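You operate a simulated robot arm through the tools that you are given. There is no shell and no other tool.

Carry out the task below with a simulated two-armed robot. There is one attempt and no reset: what you move stays moved.

Task
Take the blue test cup and put it in the blue crate. Put one of the white boxes from the top of the yellow table on top of the brown washers carton. Put the blue board on the top of the blue workbench away on the top of the wiring bench. Pick up the red coupling with one hand, pass it to the other hand and put it on the shelf under the yellow table. Take the blue coupling and leave it on top of the brown rivets carton. Put two of the numbered brass cylinders from the top of the bench with a grey shelf on top of the carton marked keys. Take the small carton marked "UNIT 45" from the top of the green table and leave it on the shelf under the yellow table. Put the grease tin on the deck of the blue trolley away on the top of the wiring bench. Fetch the yellow nut runner and stand it on top of the orange box. Pull the low blue drawer open. Any order will do. Set down upright: white box, numbered brass cylinder, small carton, yellow nut runner.

It is judged by the outcome, as a careful person would: the job done as asked, and still so three seconds after it is handed in. It fails if anything else is knocked over, pushed out of place, dropped, spilled or broken.

Robot
Two 7-joint arms with fingered hands on one trunk, on a base that drives. Base frame: it is fixed to the floor where the robot stands at the start and does not move with it; the origin is under the middle of the robot, x ahead of it, y to its left, z up; the surface under the hand at the start is at about z = 0.9. Lengths are in m, angles in degrees, forces in N, time in s.
The left shoulder is at the start at [0.051, 0.152, 1.147], the right one opposite. With the tool pointing down near the work surface each hand reaches from about 0.44 to 0.82 m from the robot's upright axis, wherever it stands, measured 20 degrees to its own side. Places, roughly: blue board [6.5, 10.5, 1]; blue coupling (5x5x11 cm) [8, 10.7, 0.9]; blue crate (30x22x12 cm) [-1.7, -1.3, 0.8]; blue test cup [0.5, 0, 1]; carton marked keys [8.75, 10.5, 1]; grease tin [6.75, 13.5, 0.75]; low blue drawer [6.5, 10.5, 0.3]; numbered brass cylinder [8.25, 10.75, 1]; orange box [6.75, 13.5, 0.75]; red coupling (5x5x11 cm) [5.9, 10.4, 0.9]; rivets carton [8.25, 10.5, 1]; shelf under the yellow table [5.6, 11.4, 0.3]; small carton [9, 13.75, 1]; top of the wiring bench [-1.7, 7.5, 0.9]; washers carton [6.25, 11.25, 1]; white box [6, 11.5, 0.75]; yellow nut runner (4x4x8 cm) [6.5, 13.4, 0.8]. Payload 3.8 kg a hand.
The TCP of each hand is the grasp point between the finger pads, 0.03 m short of the fingertips. In the tool frame z runs along the fingers and y along their closing line. The gripper opens to 0.104 m. The gripper's body begins 0.035 m behind the TCP. The gripper is a hand of 5 fingers: y runs from the thumb to the fingers, the wrist lies at [-0.015, -0.104, -0.178] in the tool frame, and closing takes about 1.5 s.
Orientation is told as [roll, pitch, yaw] about the base's x, y, z axes, in that order, counted from this pose: with the fingers straight down and the wrist toward the robot, the tool's x, y and z point along [0, 1, 0], [1, 0, 0] and [0, 0, -1] of the base frame.

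Tools
- The arms move only by the tool move_arm. It takes "left_motion", "right_motion" or both (then of equal length, played together; a hand with none holds still); each is a list of rows, each a list of 6 numbers: the shift along the tool's x, y, z in cm, then the turn, a rotation vector about the tool's x, y, z in degrees. In form: [[dx, dy, dz, ax, ay, az], ...]. A call has 1 to 20 rows; each row shifts and turns the commanded pose from where the row before left it, along the tool's axes as they then stand. "left_fingers" and "right_fingers" are, for a hand that has rows, the opening, from 0 (shut) to 1 (fully open), set as the call begins (left out, the last holds). A row lasts 0.2 s, in which the tool goes at most 0.05 m and 8.6 degrees; a call with a longer step from one row to the next is refused whole, and so is a gripper value outside its range. A pose out of reach is approached as far as the arm can. The call stops where the force on the tool passes 40 N (or 10 N more than at its start, if that is more) or the arm is blocked; 0.2 s more then pass. The fingers move at their own pace (about 0.072 m/s each) and stop on an object; they squeeze with about 33 N. The grip force told is the motor's: it shows also when the fingers shut on nothing. Time passes only in rows, and 0.2 s behind the last, so rows that do not move let the fingers close. It gives the time, the measured TCP pose, the force on the tool (base axes), the opening and the grip force at its end, in the units of the frame above (readings bear some noise), with the torque about the TCP (base axes, N m) and any sound that the robot's microphone picked up.
- Cameras (640 x 400 px; columns grow to the right, rows downward): "scene" is now at [0.1476, -0.0118, 1.3029]; the picture's right is [-0.01, -1.00, 0.00], its down [-0.42, 0.00, -0.91] and it looks along [0.91, -0.01, -0.42] (base axes); focal length 253 px, centre (320, 200). "left" rides on the left gripper at [-0.08, -0.078, -0.141] in its tool frame; the picture's right is [-0.78, -0.30, 0.56], its down [0.53, -0.78, 0.33] and it looks along [0.33, 0.56, 0.76] (tool axes); focal length 247 px, centre (320, 200). "right" rides on the right gripper at [0.08, -0.078, -0.141] in its tool frame; the picture's right is [-0.78, 0.30, -0.56], its down [-0.53, -0.78, 0.33] and it looks along [-0.33, 0.56, 0.76] (tool axes); focal length 247 px, centre (320, 200). There is no depth. A picture from a camera that has moved, and an enlarged one, comes with that camera's place and axes in the base frame and with its lens. The place of the scene camera against the robot may be out by one fixed shift of up to 0.025 m in any direction.
- grab_frame(camera): a new picture of that camera. The clock stands still meanwhile.
- slide_trunk(by): slides the trunk up (or, below 0, down) by that many m; the arms and the scene camera ride with it, the base frame stays. It gives what a move gives, with no picture.
- roll_base(legs): drives the robot by 1 to 6 legs, each [ahead, left, turn to the left] in m, m and degrees, along the robot's own axes; the way and the turn of a leg run together, so that a leg with both is an arc; at most 1.5 m and 180 degrees a leg. The arms and the cameras ride along, it lands a little off, and it stops where it bumps. It gives what a move gives.
- finger_targets(index, middle, ring, little, thumb_bend, thumb_turn, hand): sets how far each is bent, from 0 (flat) to 100 (curled in); at 30 the hand is open as for a grip, at 70 the pads meet at the TCP. One left out holds its place. A second passes; each finger stops where it meets its share of the squeeze, and holds until it gets a number again. A gripper value or a shape takes the hand back. It gives what a move gives, with no picture; readings hold the bend of each and the force on index, middle, ring, little, thumb and palm. thumb_turn goes from beside the hand (0) to across from the fingers (100), as for a grip.
- hand_shape(shape, hand): the hand has 5 fingers and takes this shape, open, in about a second: jaw (thumb against the fingers, like two jaws); tri (thumb and two fingers); tip (a fingertip pinch); poke (one finger out to press); point (the index stretched); flat (the hand flat); cup (the hand cupped); fist (a fist). The gripper value then closes the fingers along that shape, each until it touches; the sizes above hold for jaw. It gives what a move gives, with no picture.
- turn_head(pan, tilt): turns the head with the scene camera to pan (to the left, within 80 degrees either way) and tilt (down, from -29 to 69), counted from straight ahead of the robot. It gives what a move gives.
- close_up(camera, box): a new picture of the part [left, top, right, bottom] of that camera's present view, enlarged. The clock stands still meanwhile.
- hand_in(): hands the job in; it is judged then, once.

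Places have to be worked out from the pictures, the camera data and where the tool is seen. Open the grippers and draw the arms clear of the work before you hand the job in, unless the task says otherwise.

The tools are called after ">>>" as name(argument=value, ...) on one line, values as JSON. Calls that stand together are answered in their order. move_arm: Moves the arms, as the interface text tells. Its arguments: {"type":"object","properties":{"left_motion":{"type":"array","items":{"type":"array","items":{"type":"number"}}},"left_fingers":{"type":"number"},"right_motion":{"type":"array","items":{"type":"array","items":{"type":"number"}}},"right_fingers":{"type":"number"}},"required":[]} The other tools are called the same way: slide_trunk (by) slides the trunk up or down; hand_shape (shape, hand) gives the hand a shape; finger_targets (index, middle, ring, little, thumb_bend, thumb_turn, hand) moves the fingers one by one; roll_base (legs) drives the base; turn_head (pan, tilt) turns the head that bears the scene camera; grab_frame (camera) takes a picture; close_up (camera, box) takes an enlarged picture of a part of a camera's view; hand_in () hands the job in.

At the start:

```text
t: 0.0
left_ee_pos: [0.4582, 0.1802, 1.1653]
left_tcp_rot: [-0.1, 0.0, -0.1]
left_contact_force: [-1.3, 0.6, 0.1]
left_moment: [0.01, 0.01, 0.01]
left_finger_gap: 0.1035
left_gripper_force: 0.1
left_shape: jaw
left_bend: [30.0, 30.0, 30.0, 30.0, 30.0, 98.0]
left_finger forces: [0.1, 0.1, 0.0, 0.0, 0.1, 0.0]
right_ee_pos: [0.4581, -0.1905, 1.1803]
right_tcp_rot: [0.0, 0.0, 0.0]
right_contact_force: [0.2, 0.6, -0.9]
right_moment: [-0.03, 0.02, 0.0]
right_finger_gap: 0.1037
right_gripper_force: 0.0
right_shape: jaw
right_bend: [30.0, 30.0, 30.0, 30.0, 30.0, 98.0]
right_finger forces: [0.0, 0.0, 0.0, 0.0, 0.0, 0.1]
trunk travel left (down, up): [-0.225, 0.231]
robot x, y, heading: [-0.0021, -0.0015, -0.2]
head pan, tilt: [-0.3, 16.6]
```

scene: 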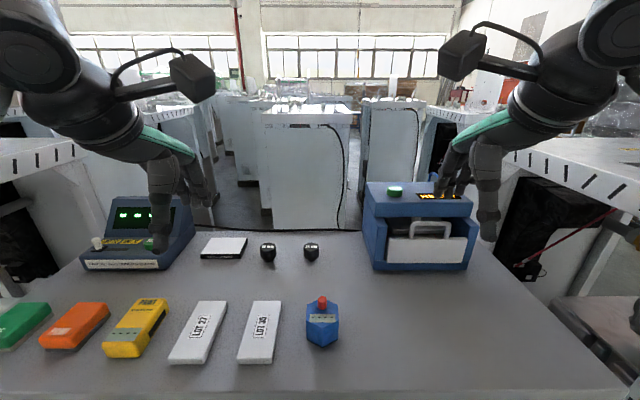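
right: 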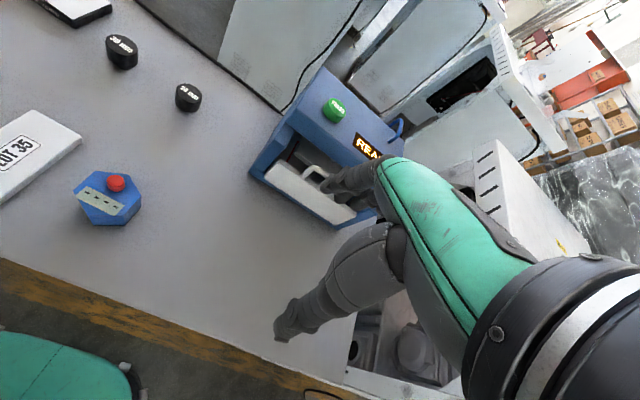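
left: 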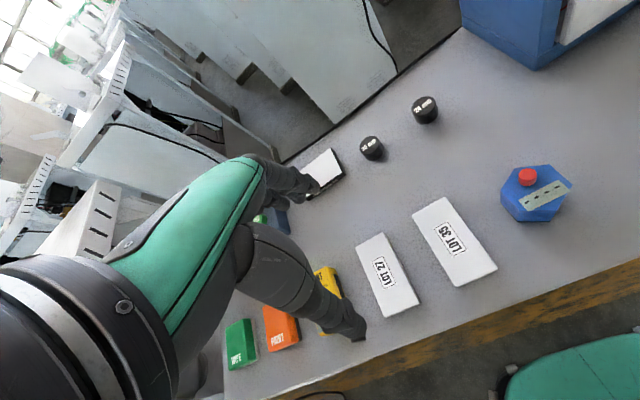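

I start by looking closely at the table: the blue hexagonal thing with a red knob near [0.47, -0.02] may be the blue test cup. I take enlarged views.

>>> close_up(camera="scene", box=[240, 220, 480, 370])

>>> close_up(camera="left", box=[440, 120, 640, 245])

>>> close_up(camera="scene", box=[0, 180, 240, 370])

```text
2.67 times, centred on (360, 295) of scene
camera zoom: at [0.1476, -0.0118, 1.3029], right [-0.01, -1.0, 0.0], down [-0.42, 0.0, -0.91], along [0.91, -0.01, -0.42], focal length 675 px, centre (213, -53)
```

zoom: 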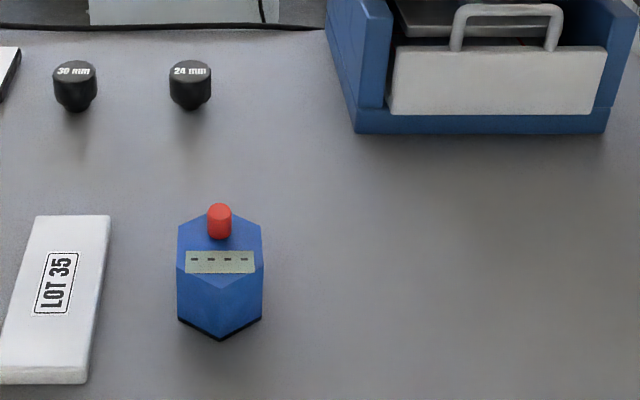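

```text
3.20 times, centred on (540, 182) of left
camera zoom: at [0.3819, 0.1001, 1.3064], right [-0.3, -0.78, -0.56], down [-0.78, 0.53, -0.33], along [0.56, 0.33, -0.76], focal length 790 px, centre (-384, 256)
```

zoom: 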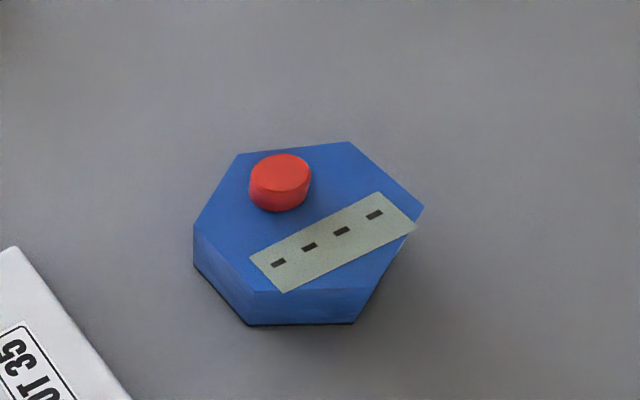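

```text
2.11 times, centred on (120, 275) of scene
camera zoom: at [0.1476, -0.0118, 1.3029], right [-0.01, -1.0, 0.0], down [-0.42, 0.0, -0.91], along [0.91, -0.01, -0.42], focal length 533 px, centre (741, 42)
```

zoom: 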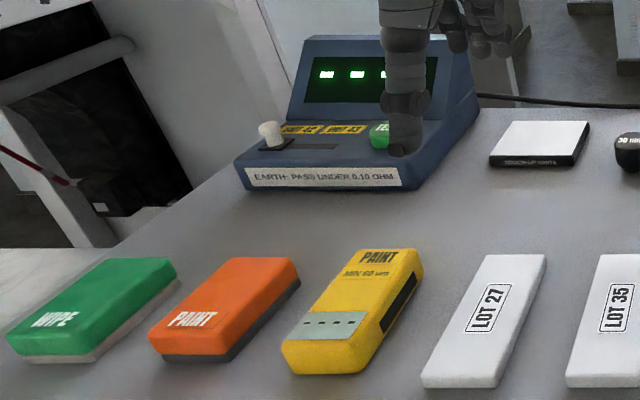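

The hexagonal body has a red knob and a label; it may or may not be a cup. I look at the rest of the table (the blue case with the grip) before deciding.

>>> close_up(camera="right", box=[230, 60, 430, 240])

>>> close_up(camera="scene", box=[340, 160, 500, 280])

>>> turn_head(pan=0, tilt=55)

>>> grab_frame(camera="scene")

```text
2.22 times, centred on (330, 150) of right
camera zoom: at [0.3813, -0.1113, 1.324], right [0.3, -0.78, 0.56], down [-0.78, -0.53, -0.33], along [0.56, -0.33, -0.76], focal length 549 px, centre (298, 311)
```

zoom: 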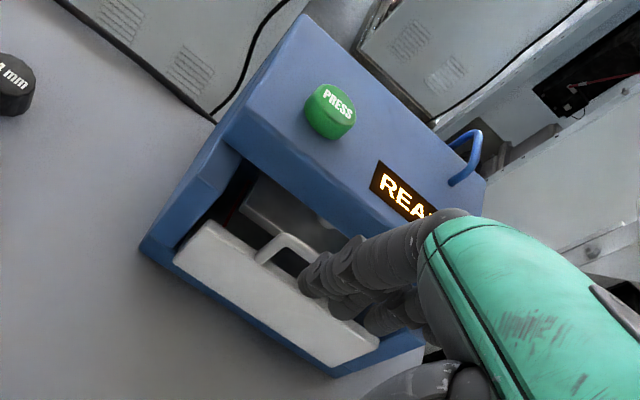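

```text
3.33 times, centred on (420, 220) of scene
camera zoom: at [0.1476, -0.0118, 1.3029], right [-0.01, -1.0, 0.0], down [-0.42, 0.0, -0.91], along [0.91, -0.01, -0.42], focal length 844 px, centre (-13, 133)
```

zoom: 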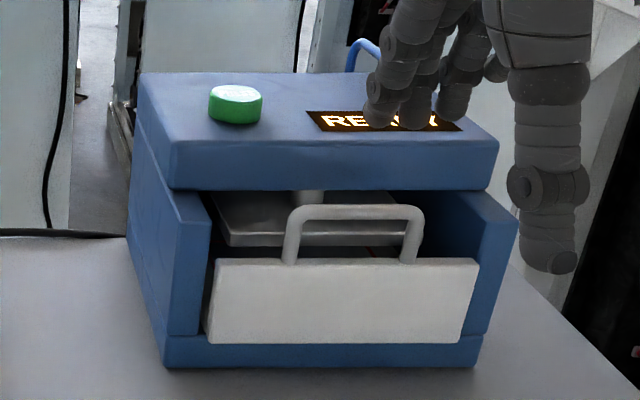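

```text
t: 1.1
left_ee_pos: [0.4585, 0.1805, 1.1656]
left_tcp_rot: [0.0, 0.0, 0.0]
left_contact_force: [0.1, 0.0, 0.0]
left_moment: [-0.03, 0.0, -0.03]
left_finger_gap: 0.1037
left_gripper_force: 0.1
left_shape: jaw
left_bend: [30.0, 30.0, 30.0, 30.0, 30.0, 98.0]
left_finger forces: [0.0, 0.0, 0.1, 0.0, 0.1, 0.0]
right_ee_pos: [0.4581, -0.1911, 1.1798]
right_tcp_rot: [-0.1, -0.1, 0.0]
right_contact_force: [0.5, 0.2, -0.3]
right_moment: [-0.01, 0.01, -0.02]
right_finger_gap: 0.1037
right_gripper_force: 0.1
right_shape: jaw
right_bend: [30.0, 30.0, 30.0, 30.0, 30.0, 98.0]
right_finger forces: [0.0, 0.0, 0.0, 0.1, 0.1, 0.0]
trunk travel left (down, up): [-0.225, 0.231]
robot x, y, heading: [-0.0021, -0.0048, -0.2]
head pan, tilt: [0.0, 55.0]
```

```text
taken
camera scene: at [0.1184, -0.0112, 1.2489], right [0.0, -1.0, 0.0], down [-0.89, 0.0, -0.45], along [0.45, 0.0, -0.89], focal length 253 px, centre (320, 200)
```

scene: 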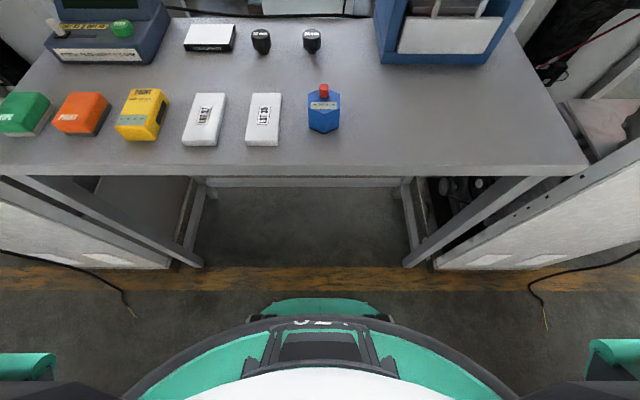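

The hexagonal body (about 5.7 cm across its flats, top at z≈0.944, centre ≈[0.48,-0.01]) is the only blue piece near [0.5, 0], so it is the test cup. I bring the right hand above it, turned 30° to meet two flats.

>>> move_arm(right_motion=[[4.5, 0.6, 0, 0, 0, 0], [4.5, 0.6, 0, 0, 0, 0], [4.5, 0.6, 0, 0, 0, 0], [4.6, 0.55, 0, 0, 0, 0], [0, 0, 0, 0, 0, -7.5], [0, 0, 0, 0, 0, -7.5], [0, 0, 0, 0, 0, -7.5], [0, 0, 0, 0, 0, -7.5], [0, 0, 4, 0, 0, 0], [0, 0, 4, 0, 0, 0], [0, 0, 4, 0, 0, 0], [0, 0, 0, 0, 0, 0]], right_fingers=1)

>>> grab_frame(camera="right")

>>> grab_frame(camera="scene")

```text
t: 3.6
left_ee_pos: [0.4591, 0.1801, 1.1656]
left_tcp_rot: [0.0, 0.0, 0.1]
left_contact_force: [0.0, 0.3, 0.1]
left_moment: [0.01, 0.0, -0.01]
left_finger_gap: 0.104
left_gripper_force: 0.1
left_shape: jaw
left_bend: [30.0, 30.0, 30.0, 30.0, 30.0, 98.0]
left_finger forces: [0.0, 0.1, 0.0, 0.0, 0.1, 0.0]
right_ee_pos: [0.4839, -0.0077, 1.0619]
right_tcp_rot: [-0.1, 0.1, 30.0]
right_contact_force: [0.8, -0.1, -0.5]
right_moment: [-0.01, 0.0, 0.0]
right_finger_gap: 0.1037
right_gripper_force: 0.0
right_shape: jaw
right_bend: [30.0, 30.0, 30.0, 30.0, 30.0, 98.0]
right_finger forces: [0.0, 0.0, 0.0, 0.0, 0.0, 0.1]
trunk travel left (down, up): [-0.225, 0.231]
robot x, y, heading: [-0.0029, 0.0019, 0.0]
head pan, tilt: [0.0, 55.0]
```

```text
taken
camera right: at [0.3756, 0.0218, 1.2048], right [0.64, -0.52, 0.56], down [-0.41, -0.85, -0.33], along [0.65, -0.01, -0.76], focal length 247 px, centre (320, 200)
```

right: 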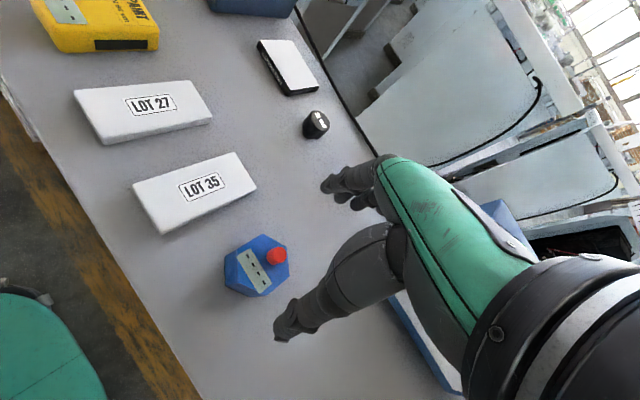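

```text
taken
camera scene: at [0.1183, -0.011, 1.2489], right [0.0, -1.0, 0.0], down [-0.89, 0.0, -0.45], along [0.45, 0.0, -0.89], focal length 253 px, centre (320, 200)
```

scene: 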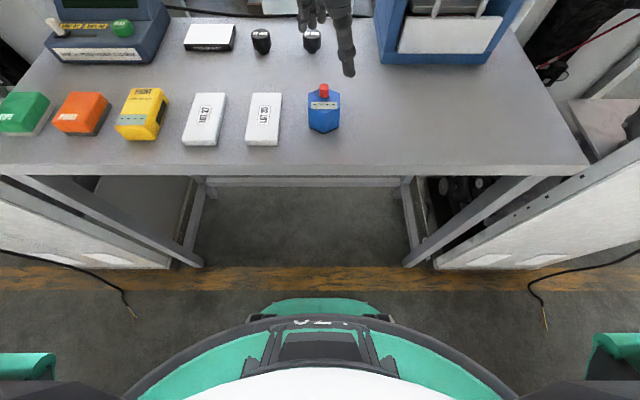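

The fingers on the far side would come close to the LOT 35 box with this yaw, so the left hand with the opposite yaw is better. I withdraw the right hand and bring the left one over the cup.

>>> move_arm(right_motion=[[0, 0, -4, 0, 0, 0], [0, 0, -4, 0, 0, 0], [0, 0, -4, 0, 0, 0], [0, 0, 0, 0, 0, 7.5], [0, 0, 0, 0, 0, 7.5], [0, 0, 0, 0, 0, 7.5], [0, 0, 0, 0, 0, 7.5], [-5, 0, 0, 0, 0, 0], [-5, 0, 0, 0, 0, 0], [-5, 0, 0, 0, 0, 0], [-5, 0, 0, 0, 0, 0], [0, 0, 0, 0, 0, 0], [0, 0, 0, 0, 0, 0], [0, 0, 0, 0, 0, 0], [0, 0, 0, 0, 0, 0], [0, 0, 0, 0, 0, 0], [0, 0, 0, 0, 0, 0]], left_motion=[[0, 0, 0, 0, 0, 0], [0, 0, 0, 0, 0, 0], [0, 0, 0, 0, 0, 0], [0, 0, 0, 0, 0, 0], [0, 0, 0, 0, 0, 0], [0, 0, 0, 0, 0, 7.5], [0, 0, 0, 0, 0, 7.5], [0, 0, 0, 0, 0, 7.5], [0, 0, 0, 0, 0, 7.5], [0, 0, 0, 0, 0, 0], [-4.3, -2, 0, 0, 0, 0], [-4.3, -2, 0, 0, 0, 0], [-4.3, -2, 0, 0, 0, 0], [-4.3, -2, 0, 0, 0, 0], [0, 0, 4, 0, 0, 0], [0, 0, 4, 0, 0, 0], [0, 0, 2, 0, 0, 0]], left_fingers=1)

>>> grab_frame(camera="left")

>>> grab_frame(camera="scene")

```text
t: 7.2
left_ee_pos: [0.3325, 0.057, 1.085]
left_tcp_rot: [0.0, 0.2, -30.0]
left_contact_force: [-1.2, -1.3, -0.2]
left_moment: [-0.01, 0.04, -0.02]
left_finger_gap: 0.1036
left_gripper_force: 0.1
left_shape: jaw
left_bend: [30.0, 30.0, 30.0, 30.0, 30.0, 98.0]
left_finger forces: [0.1, 0.0, 0.0, 0.0, 0.0, 0.1]
left hand out of reach, approached as far as the arm can: row 15, 16, 17
right_ee_pos: [0.4834, -0.2138, 1.1798]
right_tcp_rot: [0.0, 0.0, 0.0]
right_contact_force: [0.0, 0.4, 0.2]
right_moment: [-0.01, 0.01, -0.03]
right_finger_gap: 0.1039
right_gripper_force: 0.1
right_shape: jaw
right_bend: [30.0, 30.0, 30.0, 30.0, 30.0, 98.0]
right_finger forces: [0.0, 0.0, 0.1, 0.0, 0.0, 0.0]
trunk travel left (down, up): [-0.225, 0.231]
robot x, y, heading: [0.0002, -0.001, -0.1]
head pan, tilt: [0.0, 55.0]
```

```text
taken
camera left: at [0.2259, 0.0274, 1.2264], right [-0.65, -0.52, -0.56], down [-0.41, 0.85, -0.33], along [0.65, 0.01, -0.76], focal length 247 px, centre (320, 200)
```

left: 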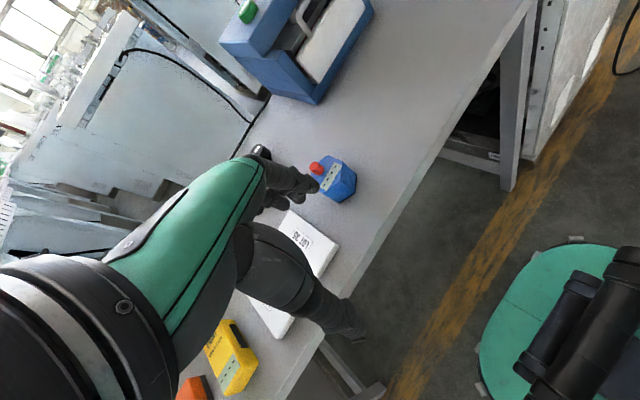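

```text
taken
camera scene: at [0.1182, -0.0116, 1.2489], right [0.0, -1.0, 0.0], down [-0.89, 0.0, -0.45], along [0.45, 0.0, -0.89], focal length 253 px, centre (320, 200)
```

scene: 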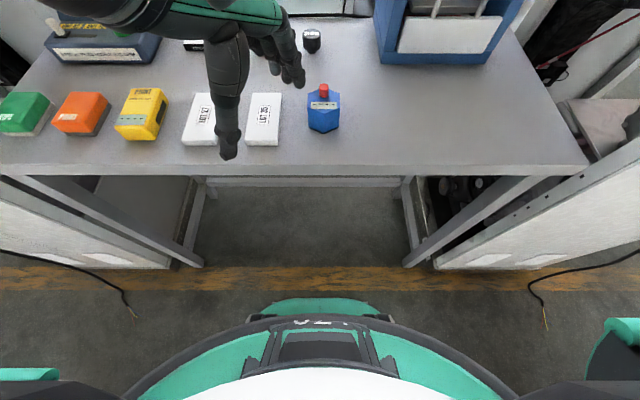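

I mis-resolved the shift in the turned frame; the hand is free in the air. I move it from [0.33, 0.06] towards the cup at about z 1.09 and look again.

>>> move_arm(left_motion=[[0, 2, -2, 0, 0, 0], [0.5, 3.5, 0, 0, 0, 0], [0.5, 3.5, 0, 0, 0, 0], [0.4, 3.5, 0, 0, 0, 0], [0.3, 3.3, 0, 0, 0, 0], [0, 0, 0, 0, 0, 0]], left_fingers=1)

>>> grab_frame(camera="left")

```text
t: 8.7
left_ee_pos: [0.4777, -0.0043, 1.1035]
left_tcp_rot: [0.1, -0.1, -30.1]
left_contact_force: [-0.2, 0.1, -0.5]
left_moment: [-0.01, -0.03, 0.0]
left_finger_gap: 0.1035
left_gripper_force: 0.0
left_shape: jaw
left_bend: [30.0, 30.0, 30.0, 30.0, 30.0, 98.0]
left_finger forces: [0.1, 0.0, 0.0, 0.1, 0.1, 0.0]
right_ee_pos: [0.4828, -0.2122, 1.1807]
right_tcp_rot: [0.1, 0.0, -0.1]
right_contact_force: [0.1, -0.5, 0.9]
right_moment: [0.0, 0.0, 0.01]
right_finger_gap: 0.1038
right_gripper_force: 0.0
right_shape: jaw
right_bend: [30.0, 30.0, 30.0, 30.0, 30.0, 98.0]
right_finger forces: [0.1, 0.0, 0.0, 0.0, 0.0, 0.1]
trunk travel left (down, up): [-0.225, 0.231]
robot x, y, heading: [0.0004, -0.0011, -0.1]
head pan, tilt: [0.0, 55.0]
```

```text
taken
camera left: at [0.3706, -0.0345, 1.2442], right [-0.64, -0.52, -0.56], down [-0.41, 0.85, -0.33], along [0.65, 0.01, -0.76], focal length 247 px, centre (320, 200)
```

left: 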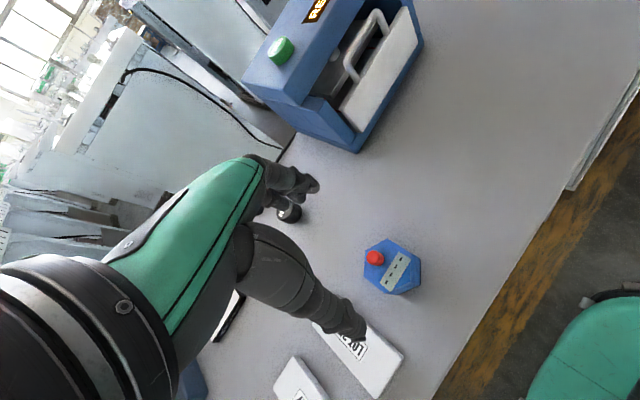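

The hand sits over the cup (centre judged ≈[0.477,-0.009]) with the thumb clear of the LOT 35 box. I lower to z≈0.938 and close.

>>> move_arm(left_motion=[[-0.4, 0.2, 4, 0, 0, 0], [0, 0, 4, 0, 0, 0], [0, 0, 4, 0, 0, 0], [0, 0, 3, 0, 0, 0], [0, 0, 1.5, 0, 0, 0], [0, 0, 0, 0, 0, 0]], left_fingers=1)

>>> grab_frame(camera="left")

>>> grab_frame(camera="scene")

```text
t: 10.1
left_ee_pos: [0.4774, -0.012, 0.9379]
left_tcp_rot: [0.0, 0.0, -30.0]
left_contact_force: [0.0, 0.5, 0.0]
left_moment: [0.03, -0.01, -0.05]
left_finger_gap: 0.1037
left_gripper_force: 0.1
left_shape: jaw
left_bend: [30.0, 30.0, 30.0, 30.0, 30.0, 98.0]
left_finger forces: [0.0, 0.0, 0.0, 0.0, 0.0, 0.0]
right_ee_pos: [0.4845, -0.2125, 1.18]
right_tcp_rot: [0.0, 0.0, 0.0]
right_contact_force: [-0.3, -1.3, 0.8]
right_moment: [-0.01, 0.01, 0.02]
right_finger_gap: 0.1037
right_gripper_force: 0.0
right_shape: jaw
right_bend: [30.0, 30.0, 30.0, 30.0, 30.0, 98.0]
right_finger forces: [0.1, 0.0, 0.1, 0.0, 0.1, 0.0]
trunk travel left (down, up): [-0.225, 0.231]
robot x, y, heading: [0.0001, -0.0024, -0.1]
head pan, tilt: [0.0, 55.0]
```

```text
taken
camera left: at [0.3711, -0.0416, 1.0798], right [-0.64, -0.52, -0.56], down [-0.41, 0.85, -0.33], along [0.65, 0.01, -0.76], focal length 247 px, centre (320, 200)
```

left: 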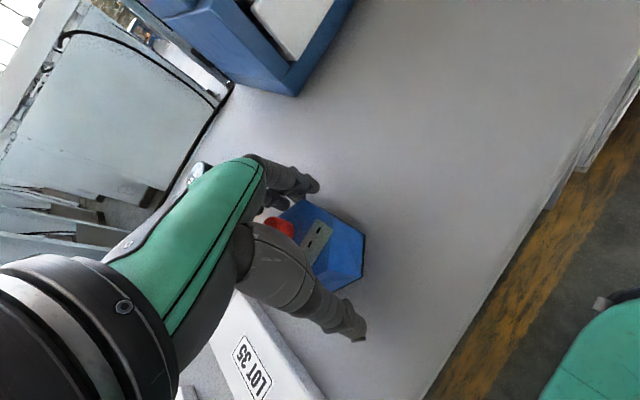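

```text
taken
camera scene: at [0.1184, -0.0113, 1.2489], right [0.0, -1.0, 0.0], down [-0.89, 0.0, -0.45], along [0.45, 0.0, -0.89], focal length 253 px, centre (320, 200)
```

scene: 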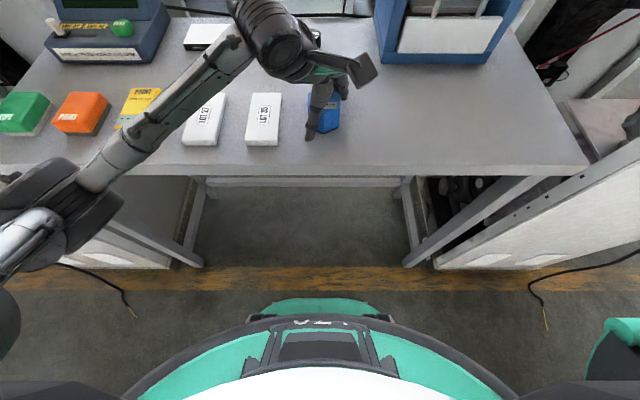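

The cup lies between thumb and fingers. I close the left hand and give it time.

>>> move_arm(left_motion=[[0, 0, 0, 0, 0, 0], [0, 0, 0, 0, 0, 0], [0, 0, 0, 0, 0, 0], [0, 0, 0, 0, 0, 0], [0, 0, 0, 0, 0, 0], [0, 0, 0, 0, 0, 0], [0, 0, 0, 0, 0, 0], [0, 0, 0, 0, 0, 0]], left_fingers=0)

>>> grab_frame(camera="left")

```text
t: 11.8
left_ee_pos: [0.4789, -0.0122, 0.939]
left_tcp_rot: [0.0, 0.0, -30.0]
left_contact_force: [-0.2, 0.4, 0.2]
left_moment: [0.0, 0.0, -0.01]
left_finger_gap: 0.0501
left_gripper_force: 32.5
left_shape: jaw
left_bend: [74.0, 45.0, 48.0, 45.0, 71.0, 100.0]
left_finger forces: [16.7, 9.2, 3.1, 0.1, 29.3, 0.0]
right_ee_pos: [0.4843, -0.2129, 1.1796]
right_tcp_rot: [0.0, 0.0, 0.0]
right_contact_force: [0.3, 0.3, 0.2]
right_moment: [-0.02, -0.02, 0.0]
right_finger_gap: 0.1036
right_gripper_force: 0.1
right_shape: jaw
right_bend: [30.0, 30.0, 30.0, 30.0, 30.0, 98.0]
right_finger forces: [0.1, 0.0, 0.0, 0.0, 0.0, 0.0]
trunk travel left (down, up): [-0.225, 0.231]
robot x, y, heading: [0.0028, 0.0015, 0.1]
head pan, tilt: [0.0, 55.0]
```

```text
taken
camera left: at [0.3713, -0.0416, 1.0801], right [-0.64, -0.52, -0.56], down [-0.41, 0.85, -0.33], along [0.65, 0.01, -0.76], focal length 247 px, centre (320, 200)
```

left: 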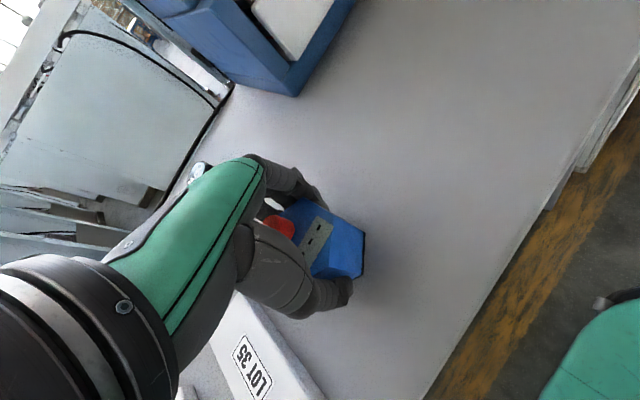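

Grip force is 33 N with thumb, index and middle loaded. I lift gently to see if the cup comes along.

>>> move_arm(left_motion=[[0, 0, -1, 0, 0, 0], [0, 0, -2, 0, 0, 0], [0, 0, -3, 0, 0, 0], [0, 0, 0, 0, 0, 0]])

>>> grab_frame(camera="left")

>>> close_up(camera="scene", box=[240, 20, 400, 140])

```text
t: 12.8
left_ee_pos: [0.477, -0.012, 1.001]
left_tcp_rot: [0.0, 0.0, -30.0]
left_contact_force: [-0.2, -0.9, -2.4]
left_moment: [0.03, 0.04, -0.02]
left_finger_gap: 0.05
left_gripper_force: 32.8
left_shape: jaw
left_bend: [74.0, 45.0, 48.0, 45.0, 71.0, 100.0]
left_finger forces: [16.8, 9.1, 3.0, 0.0, 29.4, 0.0]
right_ee_pos: [0.483, -0.2126, 1.1788]
right_tcp_rot: [0.0, 0.0, -0.1]
right_contact_force: [-0.2, 1.1, 0.3]
right_moment: [0.01, 0.02, 0.02]
right_finger_gap: 0.104
right_gripper_force: 0.0
right_shape: jaw
right_bend: [30.0, 30.0, 30.0, 30.0, 30.0, 98.0]
right_finger forces: [0.0, 0.1, 0.1, 0.0, 0.0, 0.1]
trunk travel left (down, up): [-0.225, 0.231]
robot x, y, heading: [0.0016, 0.0003, -0.1]
head pan, tilt: [0.0, 55.0]
```

```text
taken
camera left: at [0.3705, -0.0417, 1.1419], right [-0.64, -0.52, -0.56], down [-0.41, 0.85, -0.33], along [0.65, 0.01, -0.76], focal length 247 px, centre (320, 200)
```

left: 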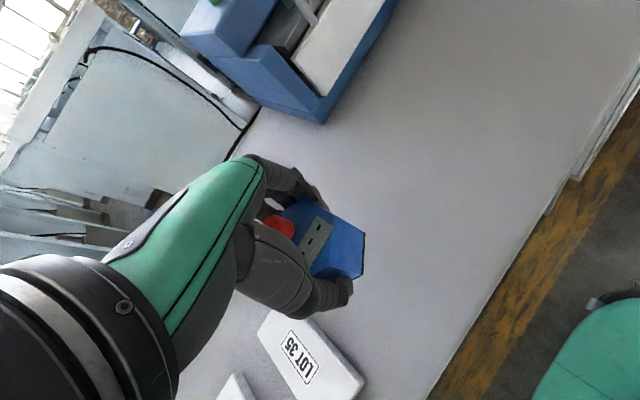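

```text
3.33 times, centred on (320, 80) of scene
camera zoom: at [0.1187, -0.0111, 1.2488], right [0.0, -1.0, 0.0], down [-0.89, 0.0, -0.45], along [0.45, 0.0, -0.89], focal length 844 px, centre (320, 600)
```

zoom: 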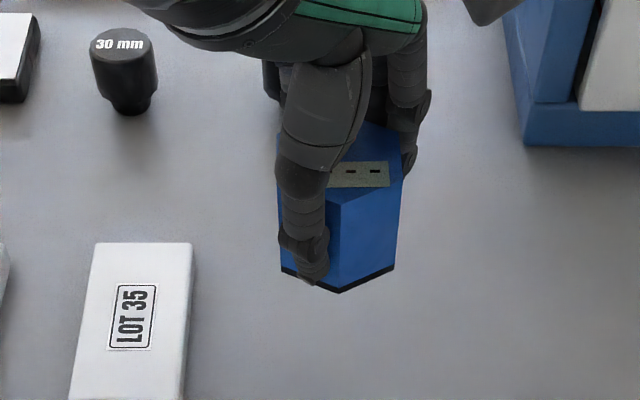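

The cup is held firmly (about 2.4 N). I raise it, and look to the sides for free floor before driving.

>>> move_arm(left_motion=[[0, 0, -4, 0, 0, 0], [0, 0, -4, 0, 0, 0], [0, 0, -4, 0, 0, 0], [0, 0, -3, 0, 0, 0], [0, 0, 0, 0, 0, 0]])

>>> turn_head(pan=-80, tilt=20)

>>> grab_frame(camera="scene")

>>> turn_head(pan=80, tilt=20)

>>> grab_frame(camera="scene")

```text
t: 14.1
left_ee_pos: [0.4771, -0.011, 1.1478]
left_tcp_rot: [-0.1, -0.1, -30.0]
left_contact_force: [-0.3, 0.4, -1.4]
left_moment: [-0.03, 0.02, 0.02]
left_finger_gap: 0.0498
left_gripper_force: 32.8
left_shape: jaw
left_bend: [74.0, 45.0, 48.0, 45.0, 71.0, 100.0]
left_finger forces: [16.9, 9.1, 3.1, 0.1, 29.2, 0.0]
right_ee_pos: [0.4834, -0.2127, 1.179]
right_tcp_rot: [0.0, 0.0, 0.0]
right_contact_force: [-0.6, -1.0, -0.3]
right_moment: [0.03, -0.01, 0.0]
right_finger_gap: 0.1039
right_gripper_force: 0.1
right_shape: jaw
right_bend: [30.0, 30.0, 30.0, 30.0, 30.0, 98.0]
right_finger forces: [0.0, 0.0, 0.0, 0.0, 0.1, 0.0]
trunk travel left (down, up): [-0.225, 0.231]
robot x, y, heading: [-0.0009, -0.0005, 0.0]
head pan, tilt: [0.0, 55.0]
```

```text
t: 15.6
left_ee_pos: [0.4785, -0.0108, 1.1476]
left_tcp_rot: [0.0, 0.0, -30.1]
left_contact_force: [-0.1, 0.4, -1.2]
left_moment: [0.0, -0.02, -0.01]
left_finger_gap: 0.0497
left_gripper_force: 33.0
left_shape: jaw
left_bend: [74.0, 45.0, 48.0, 45.0, 71.0, 100.0]
left_finger forces: [16.9, 9.1, 3.1, 0.1, 29.3, 0.1]
right_ee_pos: [0.4836, -0.2125, 1.1781]
right_tcp_rot: [0.0, -0.1, 0.0]
right_contact_force: [0.3, -0.1, -0.2]
right_moment: [0.0, 0.04, -0.01]
right_finger_gap: 0.1039
right_gripper_force: 0.0
right_shape: jaw
right_bend: [30.0, 30.0, 30.0, 30.0, 30.0, 98.0]
right_finger forces: [0.1, 0.1, 0.0, 0.0, 0.0, 0.0]
trunk travel left (down, up): [-0.225, 0.231]
robot x, y, heading: [0.0005, 0.0009, -0.2]
head pan, tilt: [-80.0, 20.0]
```

```text
taken
camera scene: at [0.0706, -0.103, 1.3083], right [-0.97, -0.17, 0.14], down [-0.19, 0.34, -0.92], along [0.11, -0.93, -0.36], focal length 253 px, centre (320, 200)
```

scene: 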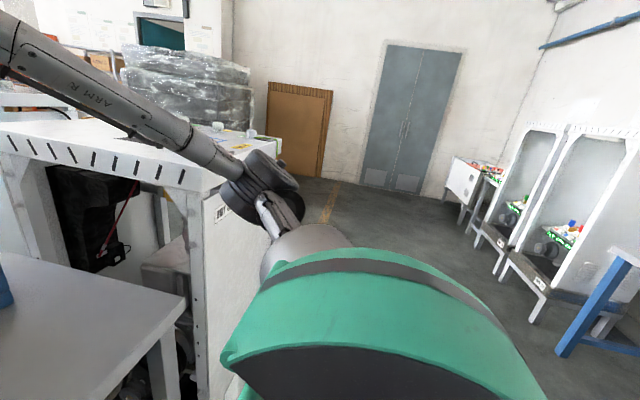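

```text
t: 18.0
left_ee_pos: [0.4771, -0.0103, 1.1471]
left_tcp_rot: [-0.1, 0.0, -30.0]
left_contact_force: [0.7, -0.5, -1.9]
left_moment: [0.06, 0.02, -0.02]
left_finger_gap: 0.0501
left_gripper_force: 32.9
left_shape: jaw
left_bend: [74.0, 45.0, 48.0, 45.0, 71.0, 100.0]
left_finger forces: [16.9, 9.1, 3.0, 0.0, 29.3, 0.0]
right_ee_pos: [0.4848, -0.2124, 1.18]
right_tcp_rot: [0.1, 0.0, 0.1]
right_contact_force: [0.1, -0.5, 0.0]
right_moment: [0.03, -0.03, -0.01]
right_finger_gap: 0.1036
right_gripper_force: 0.0
right_shape: jaw
right_bend: [30.0, 30.0, 30.0, 30.0, 30.0, 98.0]
right_finger forces: [0.0, 0.1, 0.1, 0.1, 0.1, 0.0]
trunk travel left (down, up): [-0.225, 0.231]
robot x, y, heading: [0.0001, -0.0006, -0.0]
head pan, tilt: [80.0, 20.0]
```

```text
taken
camera scene: at [0.0706, 0.0804, 1.3083], right [0.97, -0.17, -0.14], down [-0.19, -0.34, -0.92], along [0.11, 0.93, -0.36], focal length 253 px, centre (320, 200)
```

scene: 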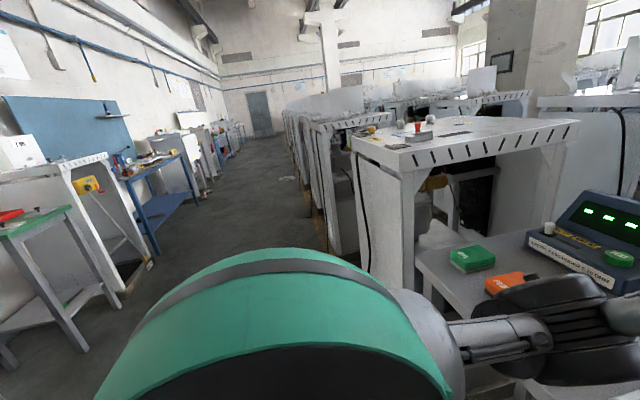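

The aisle runs along y behind me, with the benches of the far side at about x = -1.5. I back off 0.5 m, turn right by 100° and look for the blue crate.

>>> roll_base(legs=[[-0.5, 0, 0], [0, 0, -110]])

>>> turn_head(pan=-40, tilt=20)

>>> grab_frame(camera="scene")

```text
t: 25.7
left_ee_pos: [-0.6909, -0.4443, 1.1475]
left_tcp_rot: [0.0, 0.0, -140.2]
left_contact_force: [-1.0, -0.4, -0.8]
left_moment: [0.03, 0.05, -0.02]
left_finger_gap: 0.0496
left_gripper_force: 33.4
left_shape: jaw
left_bend: [74.0, 45.0, 48.0, 45.0, 71.0, 100.0]
left_finger forces: [16.8, 9.0, 2.9, 0.0, 29.0, 0.0]
right_ee_pos: [-0.8825, -0.3798, 1.1805]
right_tcp_rot: [0.0, 0.0, -110.2]
right_contact_force: [-0.5, -0.4, -0.3]
right_moment: [-0.01, 0.0, 0.0]
right_finger_gap: 0.1036
right_gripper_force: 0.1
right_shape: jaw
right_bend: [30.0, 30.0, 30.0, 30.0, 30.0, 98.0]
right_finger forces: [0.0, 0.1, 0.0, 0.0, 0.1, 0.0]
trunk travel left (down, up): [-0.225, 0.231]
robot x, y, heading: [-0.516, -0.0008, -110.0]
head pan, tilt: [80.0, 20.0]
```

```text
t: 27.7
left_ee_pos: [-0.6913, -0.4444, 1.1479]
left_tcp_rot: [0.0, 0.0, -140.2]
left_contact_force: [0.4, -0.1, -1.2]
left_moment: [0.02, 0.05, -0.03]
left_finger_gap: 0.0495
left_gripper_force: 32.9
left_shape: jaw
left_bend: [74.0, 45.0, 48.0, 45.0, 71.0, 100.0]
left_finger forces: [16.7, 9.0, 2.9, 0.0, 29.0, 0.0]
right_ee_pos: [-0.8826, -0.3804, 1.1796]
right_tcp_rot: [0.1, 0.1, -110.1]
right_contact_force: [0.0, -0.4, 0.5]
right_moment: [-0.03, 0.01, 0.0]
right_finger_gap: 0.104
right_gripper_force: 0.1
right_shape: jaw
right_bend: [30.0, 30.0, 30.0, 30.0, 30.0, 98.0]
right_finger forces: [0.1, 0.0, 0.1, 0.0, 0.1, 0.1]
trunk travel left (down, up): [-0.225, 0.231]
robot x, y, heading: [-0.5192, 0.0021, -110.3]
head pan, tilt: [-40.0, 20.0]
```

```text
taken
camera scene: at [-0.6314, -0.1183, 1.3005], right [-0.5, 0.86, 0.09], down [0.34, 0.29, -0.89], along [-0.8, -0.42, -0.44], focal length 253 px, centre (320, 200)
```

scene: 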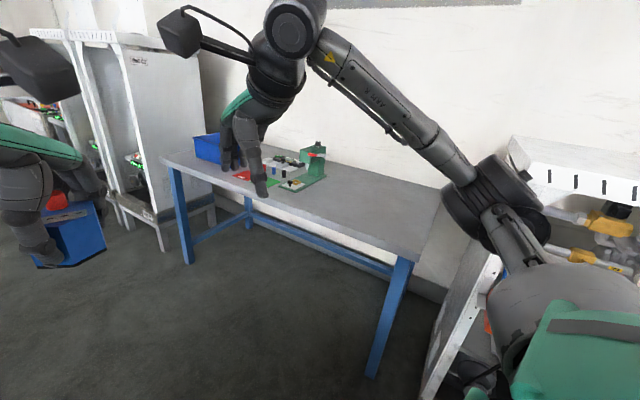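

The blue crate is on the grey-topped bench with blue legs near [-1.6,-1.4]. I turn to face that bench and strafe along it, then look again.

>>> roll_base(legs=[[0, 0, -70], [0, 1.1, 0]])

>>> turn_head(pan=10, tilt=25)

>>> grab_frame(camera="scene")

```text
t: 36.4
left_ee_pos: [-0.9883, -1.0997, 1.1469]
left_tcp_rot: [0.0, 0.0, 150.6]
left_contact_force: [-0.2, 1.1, -1.8]
left_moment: [-0.01, 0.02, -0.01]
left_finger_gap: 0.0492
left_gripper_force: 33.5
left_shape: jaw
left_bend: [74.0, 45.0, 48.0, 45.0, 71.0, 100.0]
left_finger forces: [16.8, 9.1, 3.0, 0.0, 28.9, 0.1]
right_ee_pos: [-0.9977, -0.8968, 1.1802]
right_tcp_rot: [0.0, -0.1, -179.5]
right_contact_force: [0.3, -0.2, 0.3]
right_moment: [0.02, 0.0, -0.02]
right_finger_gap: 0.1038
right_gripper_force: 0.1
right_shape: jaw
right_bend: [30.0, 30.0, 30.0, 30.0, 30.0, 98.0]
right_finger forces: [0.0, 0.0, 0.0, 0.1, 0.0, 0.1]
trunk travel left (down, up): [-0.225, 0.231]
robot x, y, heading: [-0.512, -1.1035, -179.4]
head pan, tilt: [-40.0, 20.0]
```

```text
t: 37.5
left_ee_pos: [-0.9883, -1.0986, 1.1462]
left_tcp_rot: [0.0, 0.0, 150.5]
left_contact_force: [0.0, -1.2, -1.9]
left_moment: [0.01, 0.01, 0.03]
left_finger_gap: 0.0493
left_gripper_force: 32.9
left_shape: jaw
left_bend: [74.0, 45.0, 48.0, 45.0, 71.0, 100.0]
left_finger forces: [16.7, 9.2, 3.0, 0.0, 28.9, 0.1]
right_ee_pos: [-0.9967, -0.8959, 1.18]
right_tcp_rot: [0.0, 0.0, -179.6]
right_contact_force: [-0.4, 0.1, 0.7]
right_moment: [0.04, -0.01, 0.0]
right_finger_gap: 0.104
right_gripper_force: 0.1
right_shape: jaw
right_bend: [30.0, 30.0, 30.0, 30.0, 30.0, 98.0]
right_finger forces: [0.0, 0.0, 0.0, 0.1, 0.0, 0.0]
trunk travel left (down, up): [-0.225, 0.231]
robot x, y, heading: [-0.5097, -1.103, -179.2]
head pan, tilt: [10.0, 25.0]
```

```text
taken
camera scene: at [-0.6774, -1.1337, 1.2898], right [-0.18, 0.98, -0.02], down [0.54, 0.08, -0.84], along [-0.82, -0.16, -0.54], focal length 253 px, centre (320, 200)
```

scene: 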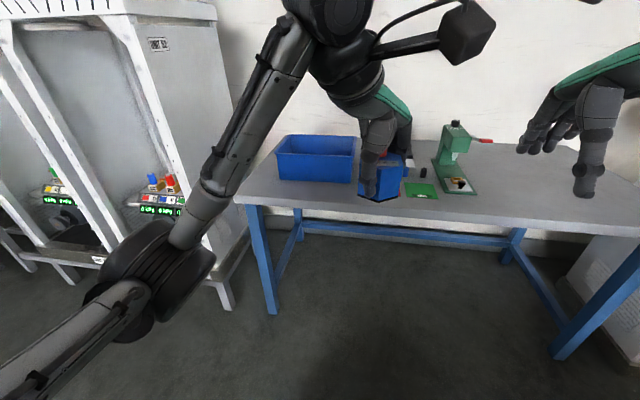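

The crate spans about x -1.64…-1.86, y -1.19…-1.50 on a table at z≈0.75. I raise the right hand clear of the green press, turn the left hand straight, and drive ahead.

>>> move_arm(right_motion=[[0, 0, -4, 0, 0, 0], [0, 0, -4, 0, 0, 0], [0, 0, -4, 0, 0, 0], [0, 0, -4, 0, 0, 0], [0, 0, 0, 0, 0, 0], [0, 0, 0, 0, 0, 0]], left_motion=[[2, 0, 0, 0, 0, -7.5], [2, 0, 0, 0, 0, -7.5], [2, 0, 0, 0, 0, -7.5], [2, 0, 0, 0, 0, -7.5], [3, 0, 0, 0, 0, 0], [0, 0, 0, 0, 0, 0]])

>>> roll_base(legs=[[0.55, 0, 0]])

>>> turn_head(pan=15, tilt=40)

>>> grab_frame(camera="scene")

>>> grab_frame(camera="left")

```text
t: 38.9
left_ee_pos: [-1.0147, -1.2045, 1.1467]
left_tcp_rot: [0.0, 0.0, -179.5]
left_contact_force: [-0.1, 0.9, -1.3]
left_moment: [0.0, 0.01, 0.0]
left_finger_gap: 0.0494
left_gripper_force: 32.8
left_shape: jaw
left_bend: [74.0, 45.0, 48.0, 45.0, 71.0, 100.0]
left_finger forces: [16.8, 9.1, 3.0, 0.1, 28.7, 0.1]
right_ee_pos: [-0.9962, -0.8977, 1.3394]
right_tcp_rot: [0.0, 0.0, -179.5]
right_contact_force: [-0.2, 1.4, -0.3]
right_moment: [0.0, 0.0, 0.0]
right_finger_gap: 0.1036
right_gripper_force: 0.0
right_shape: jaw
right_bend: [30.0, 30.0, 30.0, 30.0, 30.0, 98.0]
right_finger forces: [0.1, 0.0, 0.0, 0.1, 0.0, 0.0]
trunk travel left (down, up): [-0.225, 0.231]
robot x, y, heading: [-0.5119, -1.1059, -179.6]
head pan, tilt: [10.0, 25.0]
```

```text
t: 42.1
left_ee_pos: [-1.556, -1.2144, 1.147]
left_tcp_rot: [0.0, 0.0, -179.1]
left_contact_force: [-0.1, 0.5, -1.0]
left_moment: [0.03, 0.03, 0.03]
left_finger_gap: 0.0495
left_gripper_force: 32.7
left_shape: jaw
left_bend: [74.0, 45.0, 48.0, 45.0, 71.0, 100.0]
left_finger forces: [16.8, 9.2, 3.0, 0.1, 28.9, 0.1]
right_ee_pos: [-1.5406, -0.9063, 1.3393]
right_tcp_rot: [0.0, 0.0, -179.1]
right_contact_force: [1.0, 0.2, -0.9]
right_moment: [0.02, -0.03, -0.03]
right_finger_gap: 0.1037
right_gripper_force: 0.1
right_shape: jaw
right_bend: [30.0, 30.0, 30.0, 30.0, 30.0, 98.0]
right_finger forces: [0.0, 0.1, 0.0, 0.0, 0.0, 0.0]
trunk travel left (down, up): [-0.225, 0.231]
robot x, y, heading: [-1.0535, -1.1091, -179.0]
head pan, tilt: [10.0, 25.0]
```

```text
t: 42.8
left_ee_pos: [-1.5561, -1.2145, 1.1477]
left_tcp_rot: [0.0, 0.1, -179.2]
left_contact_force: [-0.4, 0.3, -1.6]
left_moment: [-0.01, 0.0, 0.0]
left_finger_gap: 0.0493
left_gripper_force: 33.2
left_shape: jaw
left_bend: [74.0, 45.0, 48.0, 45.0, 71.0, 100.0]
left_finger forces: [16.8, 9.2, 3.0, 0.0, 29.0, 0.1]
right_ee_pos: [-1.5411, -0.9076, 1.3388]
right_tcp_rot: [0.0, 0.0, -179.1]
right_contact_force: [0.1, -0.6, -0.2]
right_moment: [-0.01, 0.02, 0.04]
right_finger_gap: 0.1037
right_gripper_force: 0.0
right_shape: jaw
right_bend: [30.0, 30.0, 30.0, 30.0, 30.0, 98.0]
right_finger forces: [0.1, 0.1, 0.1, 0.0, 0.0, 0.0]
trunk travel left (down, up): [-0.225, 0.231]
robot x, y, heading: [-1.0541, -1.1141, -178.8]
head pan, tilt: [15.0, 40.0]
```

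```text
taken
camera scene: at [-1.2086, -1.1469, 1.2679], right [-0.27, 0.96, -0.04], down [0.72, 0.18, -0.67], along [-0.64, -0.21, -0.74], focal length 253 px, centre (320, 200)
```

scene: 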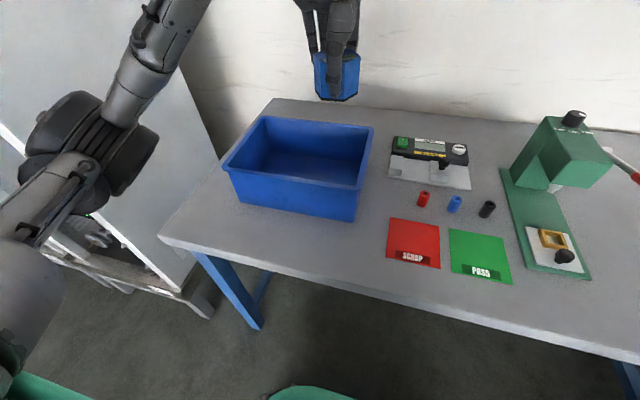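

```text
taken
camera left: at [-1.4796, -1.1324, 1.2881], right [0.28, 0.78, -0.56], down [0.79, -0.52, -0.33], along [-0.55, -0.34, -0.76], focal length 247 px, centre (320, 200)
```

left: 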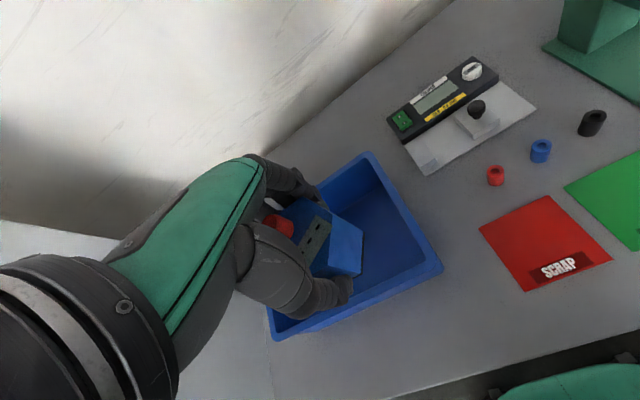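

From the left camera, with the crate 30x22 cm, the rim lies at z≈0.92 and the crate centre at ≈[-1.66,-1.32]. I move the cup over the centre and go down part of the way.

>>> move_arm(left_motion=[[3.5, 3.5, 0, 0, 0, 0], [3.5, 3.5, 0, 0, 0, 0], [3.5, 3, 0, 0, 0, 0], [0, 0, 4, 0, 0, 0], [0, 0, 4, 0, 0, 0], [0, 0, 4, 0, 0, 0], [0, 0, 4, 0, 0, 0], [0, 0, 0, 0, 0, 0]])

>>> grab_frame(camera="scene")

>>> grab_frame(camera="left")

```text
t: 44.6
left_ee_pos: [-1.6554, -1.3211, 0.9866]
left_tcp_rot: [0.0, 0.0, -179.1]
left_contact_force: [0.5, 0.8, -2.6]
left_moment: [0.0, -0.01, -0.01]
left_finger_gap: 0.0492
left_gripper_force: 33.1
left_shape: jaw
left_bend: [74.0, 45.0, 49.0, 45.0, 71.0, 100.0]
left_finger forces: [16.9, 9.3, 2.9, 0.1, 28.8, 0.1]
right_ee_pos: [-1.5419, -0.9063, 1.3394]
right_tcp_rot: [0.0, 0.0, -179.1]
right_contact_force: [-0.5, -0.3, 0.5]
right_moment: [-0.01, 0.01, 0.0]
right_finger_gap: 0.1038
right_gripper_force: 0.1
right_shape: jaw
right_bend: [30.0, 30.0, 30.0, 30.0, 30.0, 98.0]
right_finger forces: [0.1, 0.1, 0.1, 0.1, 0.0, 0.0]
trunk travel left (down, up): [-0.225, 0.231]
robot x, y, heading: [-1.0528, -1.1118, -179.0]
head pan, tilt: [15.0, 40.0]
```

```text
taken
camera scene: at [-1.2081, -1.1469, 1.268], right [-0.27, 0.96, -0.04], down [0.72, 0.18, -0.67], along [-0.64, -0.21, -0.74], focal length 253 px, centre (320, 200)
```

scene: 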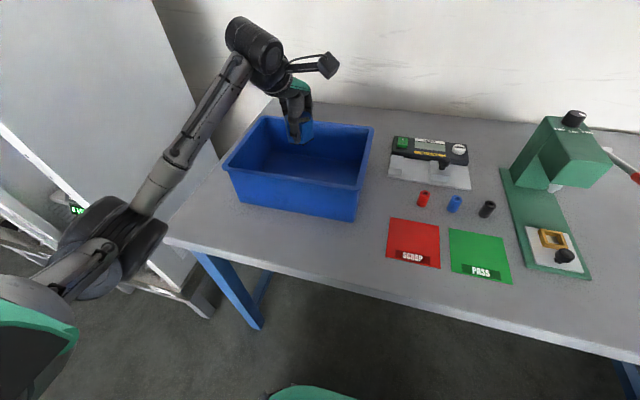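

```text
taken
camera left: at [-1.5786, -1.2387, 1.128], right [0.28, 0.78, -0.56], down [0.78, -0.52, -0.33], along [-0.55, -0.34, -0.76], focal length 247 px, centre (320, 200)
```

left: 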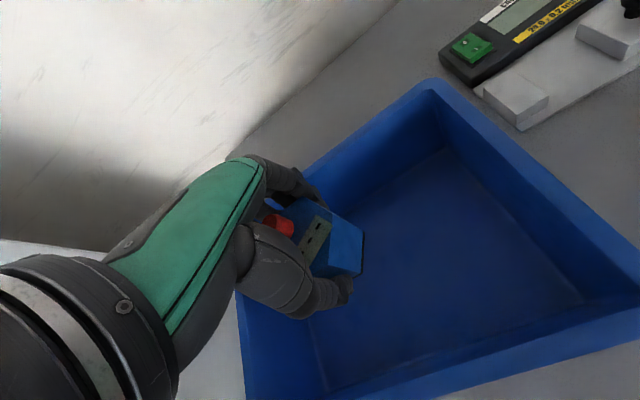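

The hand is above the crate's middle. I lower slowly until the cup touches the bottom.

>>> move_arm(left_motion=[[0, 0, 3, 0, 0, 0], [0, 0, 3, 0, 0, 0], [0, 0, 3, 0, 0, 0], [0, 0, 2, 0, 0, 0], [0, 0, 1, 0, 0, 0], [0, 0, 0, 0, 0, 0]])

>>> grab_frame(camera="left")

>>> close_up(camera="scene", box=[200, 80, 400, 230])

```text
t: 46.0
left_ee_pos: [-1.6543, -1.3225, 0.8661]
left_tcp_rot: [0.1, 0.0, -179.1]
left_contact_force: [0.7, 0.3, -1.7]
left_moment: [-0.01, 0.02, -0.03]
left_finger_gap: 0.0493
left_gripper_force: 33.5
left_shape: jaw
left_bend: [74.0, 45.0, 49.0, 45.0, 71.0, 100.0]
left_finger forces: [16.9, 9.3, 2.9, 0.0, 28.8, 0.0]
right_ee_pos: [-1.5409, -0.9062, 1.339]
right_tcp_rot: [0.0, -0.1, -179.1]
right_contact_force: [-0.4, 0.3, -0.4]
right_moment: [0.02, -0.03, 0.01]
right_finger_gap: 0.104
right_gripper_force: 0.1
right_shape: jaw
right_bend: [30.0, 30.0, 30.0, 30.0, 30.0, 98.0]
right_finger forces: [0.1, 0.0, 0.0, 0.0, 0.0, 0.0]
trunk travel left (down, up): [-0.225, 0.231]
robot x, y, heading: [-1.052, -1.1144, -179.1]
head pan, tilt: [15.0, 40.0]
```

```text
taken
camera left: at [-1.5782, -1.2399, 1.0076], right [0.28, 0.78, -0.56], down [0.79, -0.52, -0.33], along [-0.55, -0.34, -0.76], focal length 247 px, centre (320, 200)
```

left: 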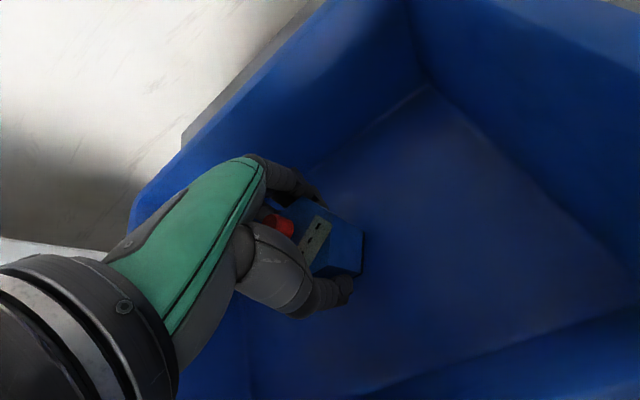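

```text
2.67 times, centred on (300, 155) of scene
camera zoom: at [-1.2083, -1.147, 1.2679], right [-0.27, 0.96, -0.04], down [0.72, 0.18, -0.67], along [-0.64, -0.21, -0.74], focal length 675 px, centre (373, 320)
```

zoom: 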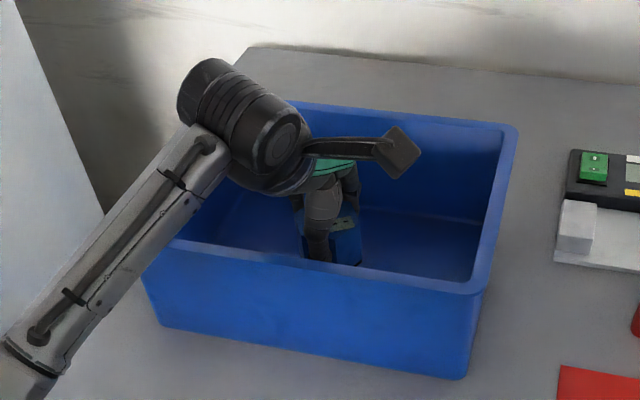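

The hand is inside the crate with no contact yet. I lower in small steps until the force shows the bottom.

>>> move_arm(left_motion=[[0, 0, 0.6, 0, 0, 0], [0, 0, 0.6, 0, 0, 0], [0, 0, 0.6, 0, 0, 0], [0, 0, 0.6, 0, 0, 0], [0, 0, 0, 0, 0, 0]])

```text
t: 47.2
left_ee_pos: [-1.653, -1.3208, 0.8437]
left_tcp_rot: [0.0, 0.0, -179.2]
left_contact_force: [-0.7, 0.0, 0.4]
left_moment: [0.02, 0.01, -0.01]
left_finger_gap: 0.0494
left_gripper_force: 33.2
left_shape: jaw
left_bend: [74.0, 45.0, 49.0, 45.0, 71.0, 100.0]
left_finger forces: [17.0, 9.3, 3.0, 0.0, 29.0, 0.0]
right_ee_pos: [-1.54, -0.9069, 1.3399]
right_tcp_rot: [0.0, -0.1, -179.2]
right_contact_force: [-0.8, 1.1, -0.4]
right_moment: [-0.03, -0.01, 0.01]
right_finger_gap: 0.1038
right_gripper_force: 0.0
right_shape: jaw
right_bend: [30.0, 30.0, 30.0, 30.0, 30.0, 98.0]
right_finger forces: [0.0, 0.0, 0.1, 0.1, 0.0, 0.1]
trunk travel left (down, up): [-0.225, 0.231]
robot x, y, heading: [-1.0554, -1.1088, -179.0]
head pan, tilt: [15.0, 40.0]
```

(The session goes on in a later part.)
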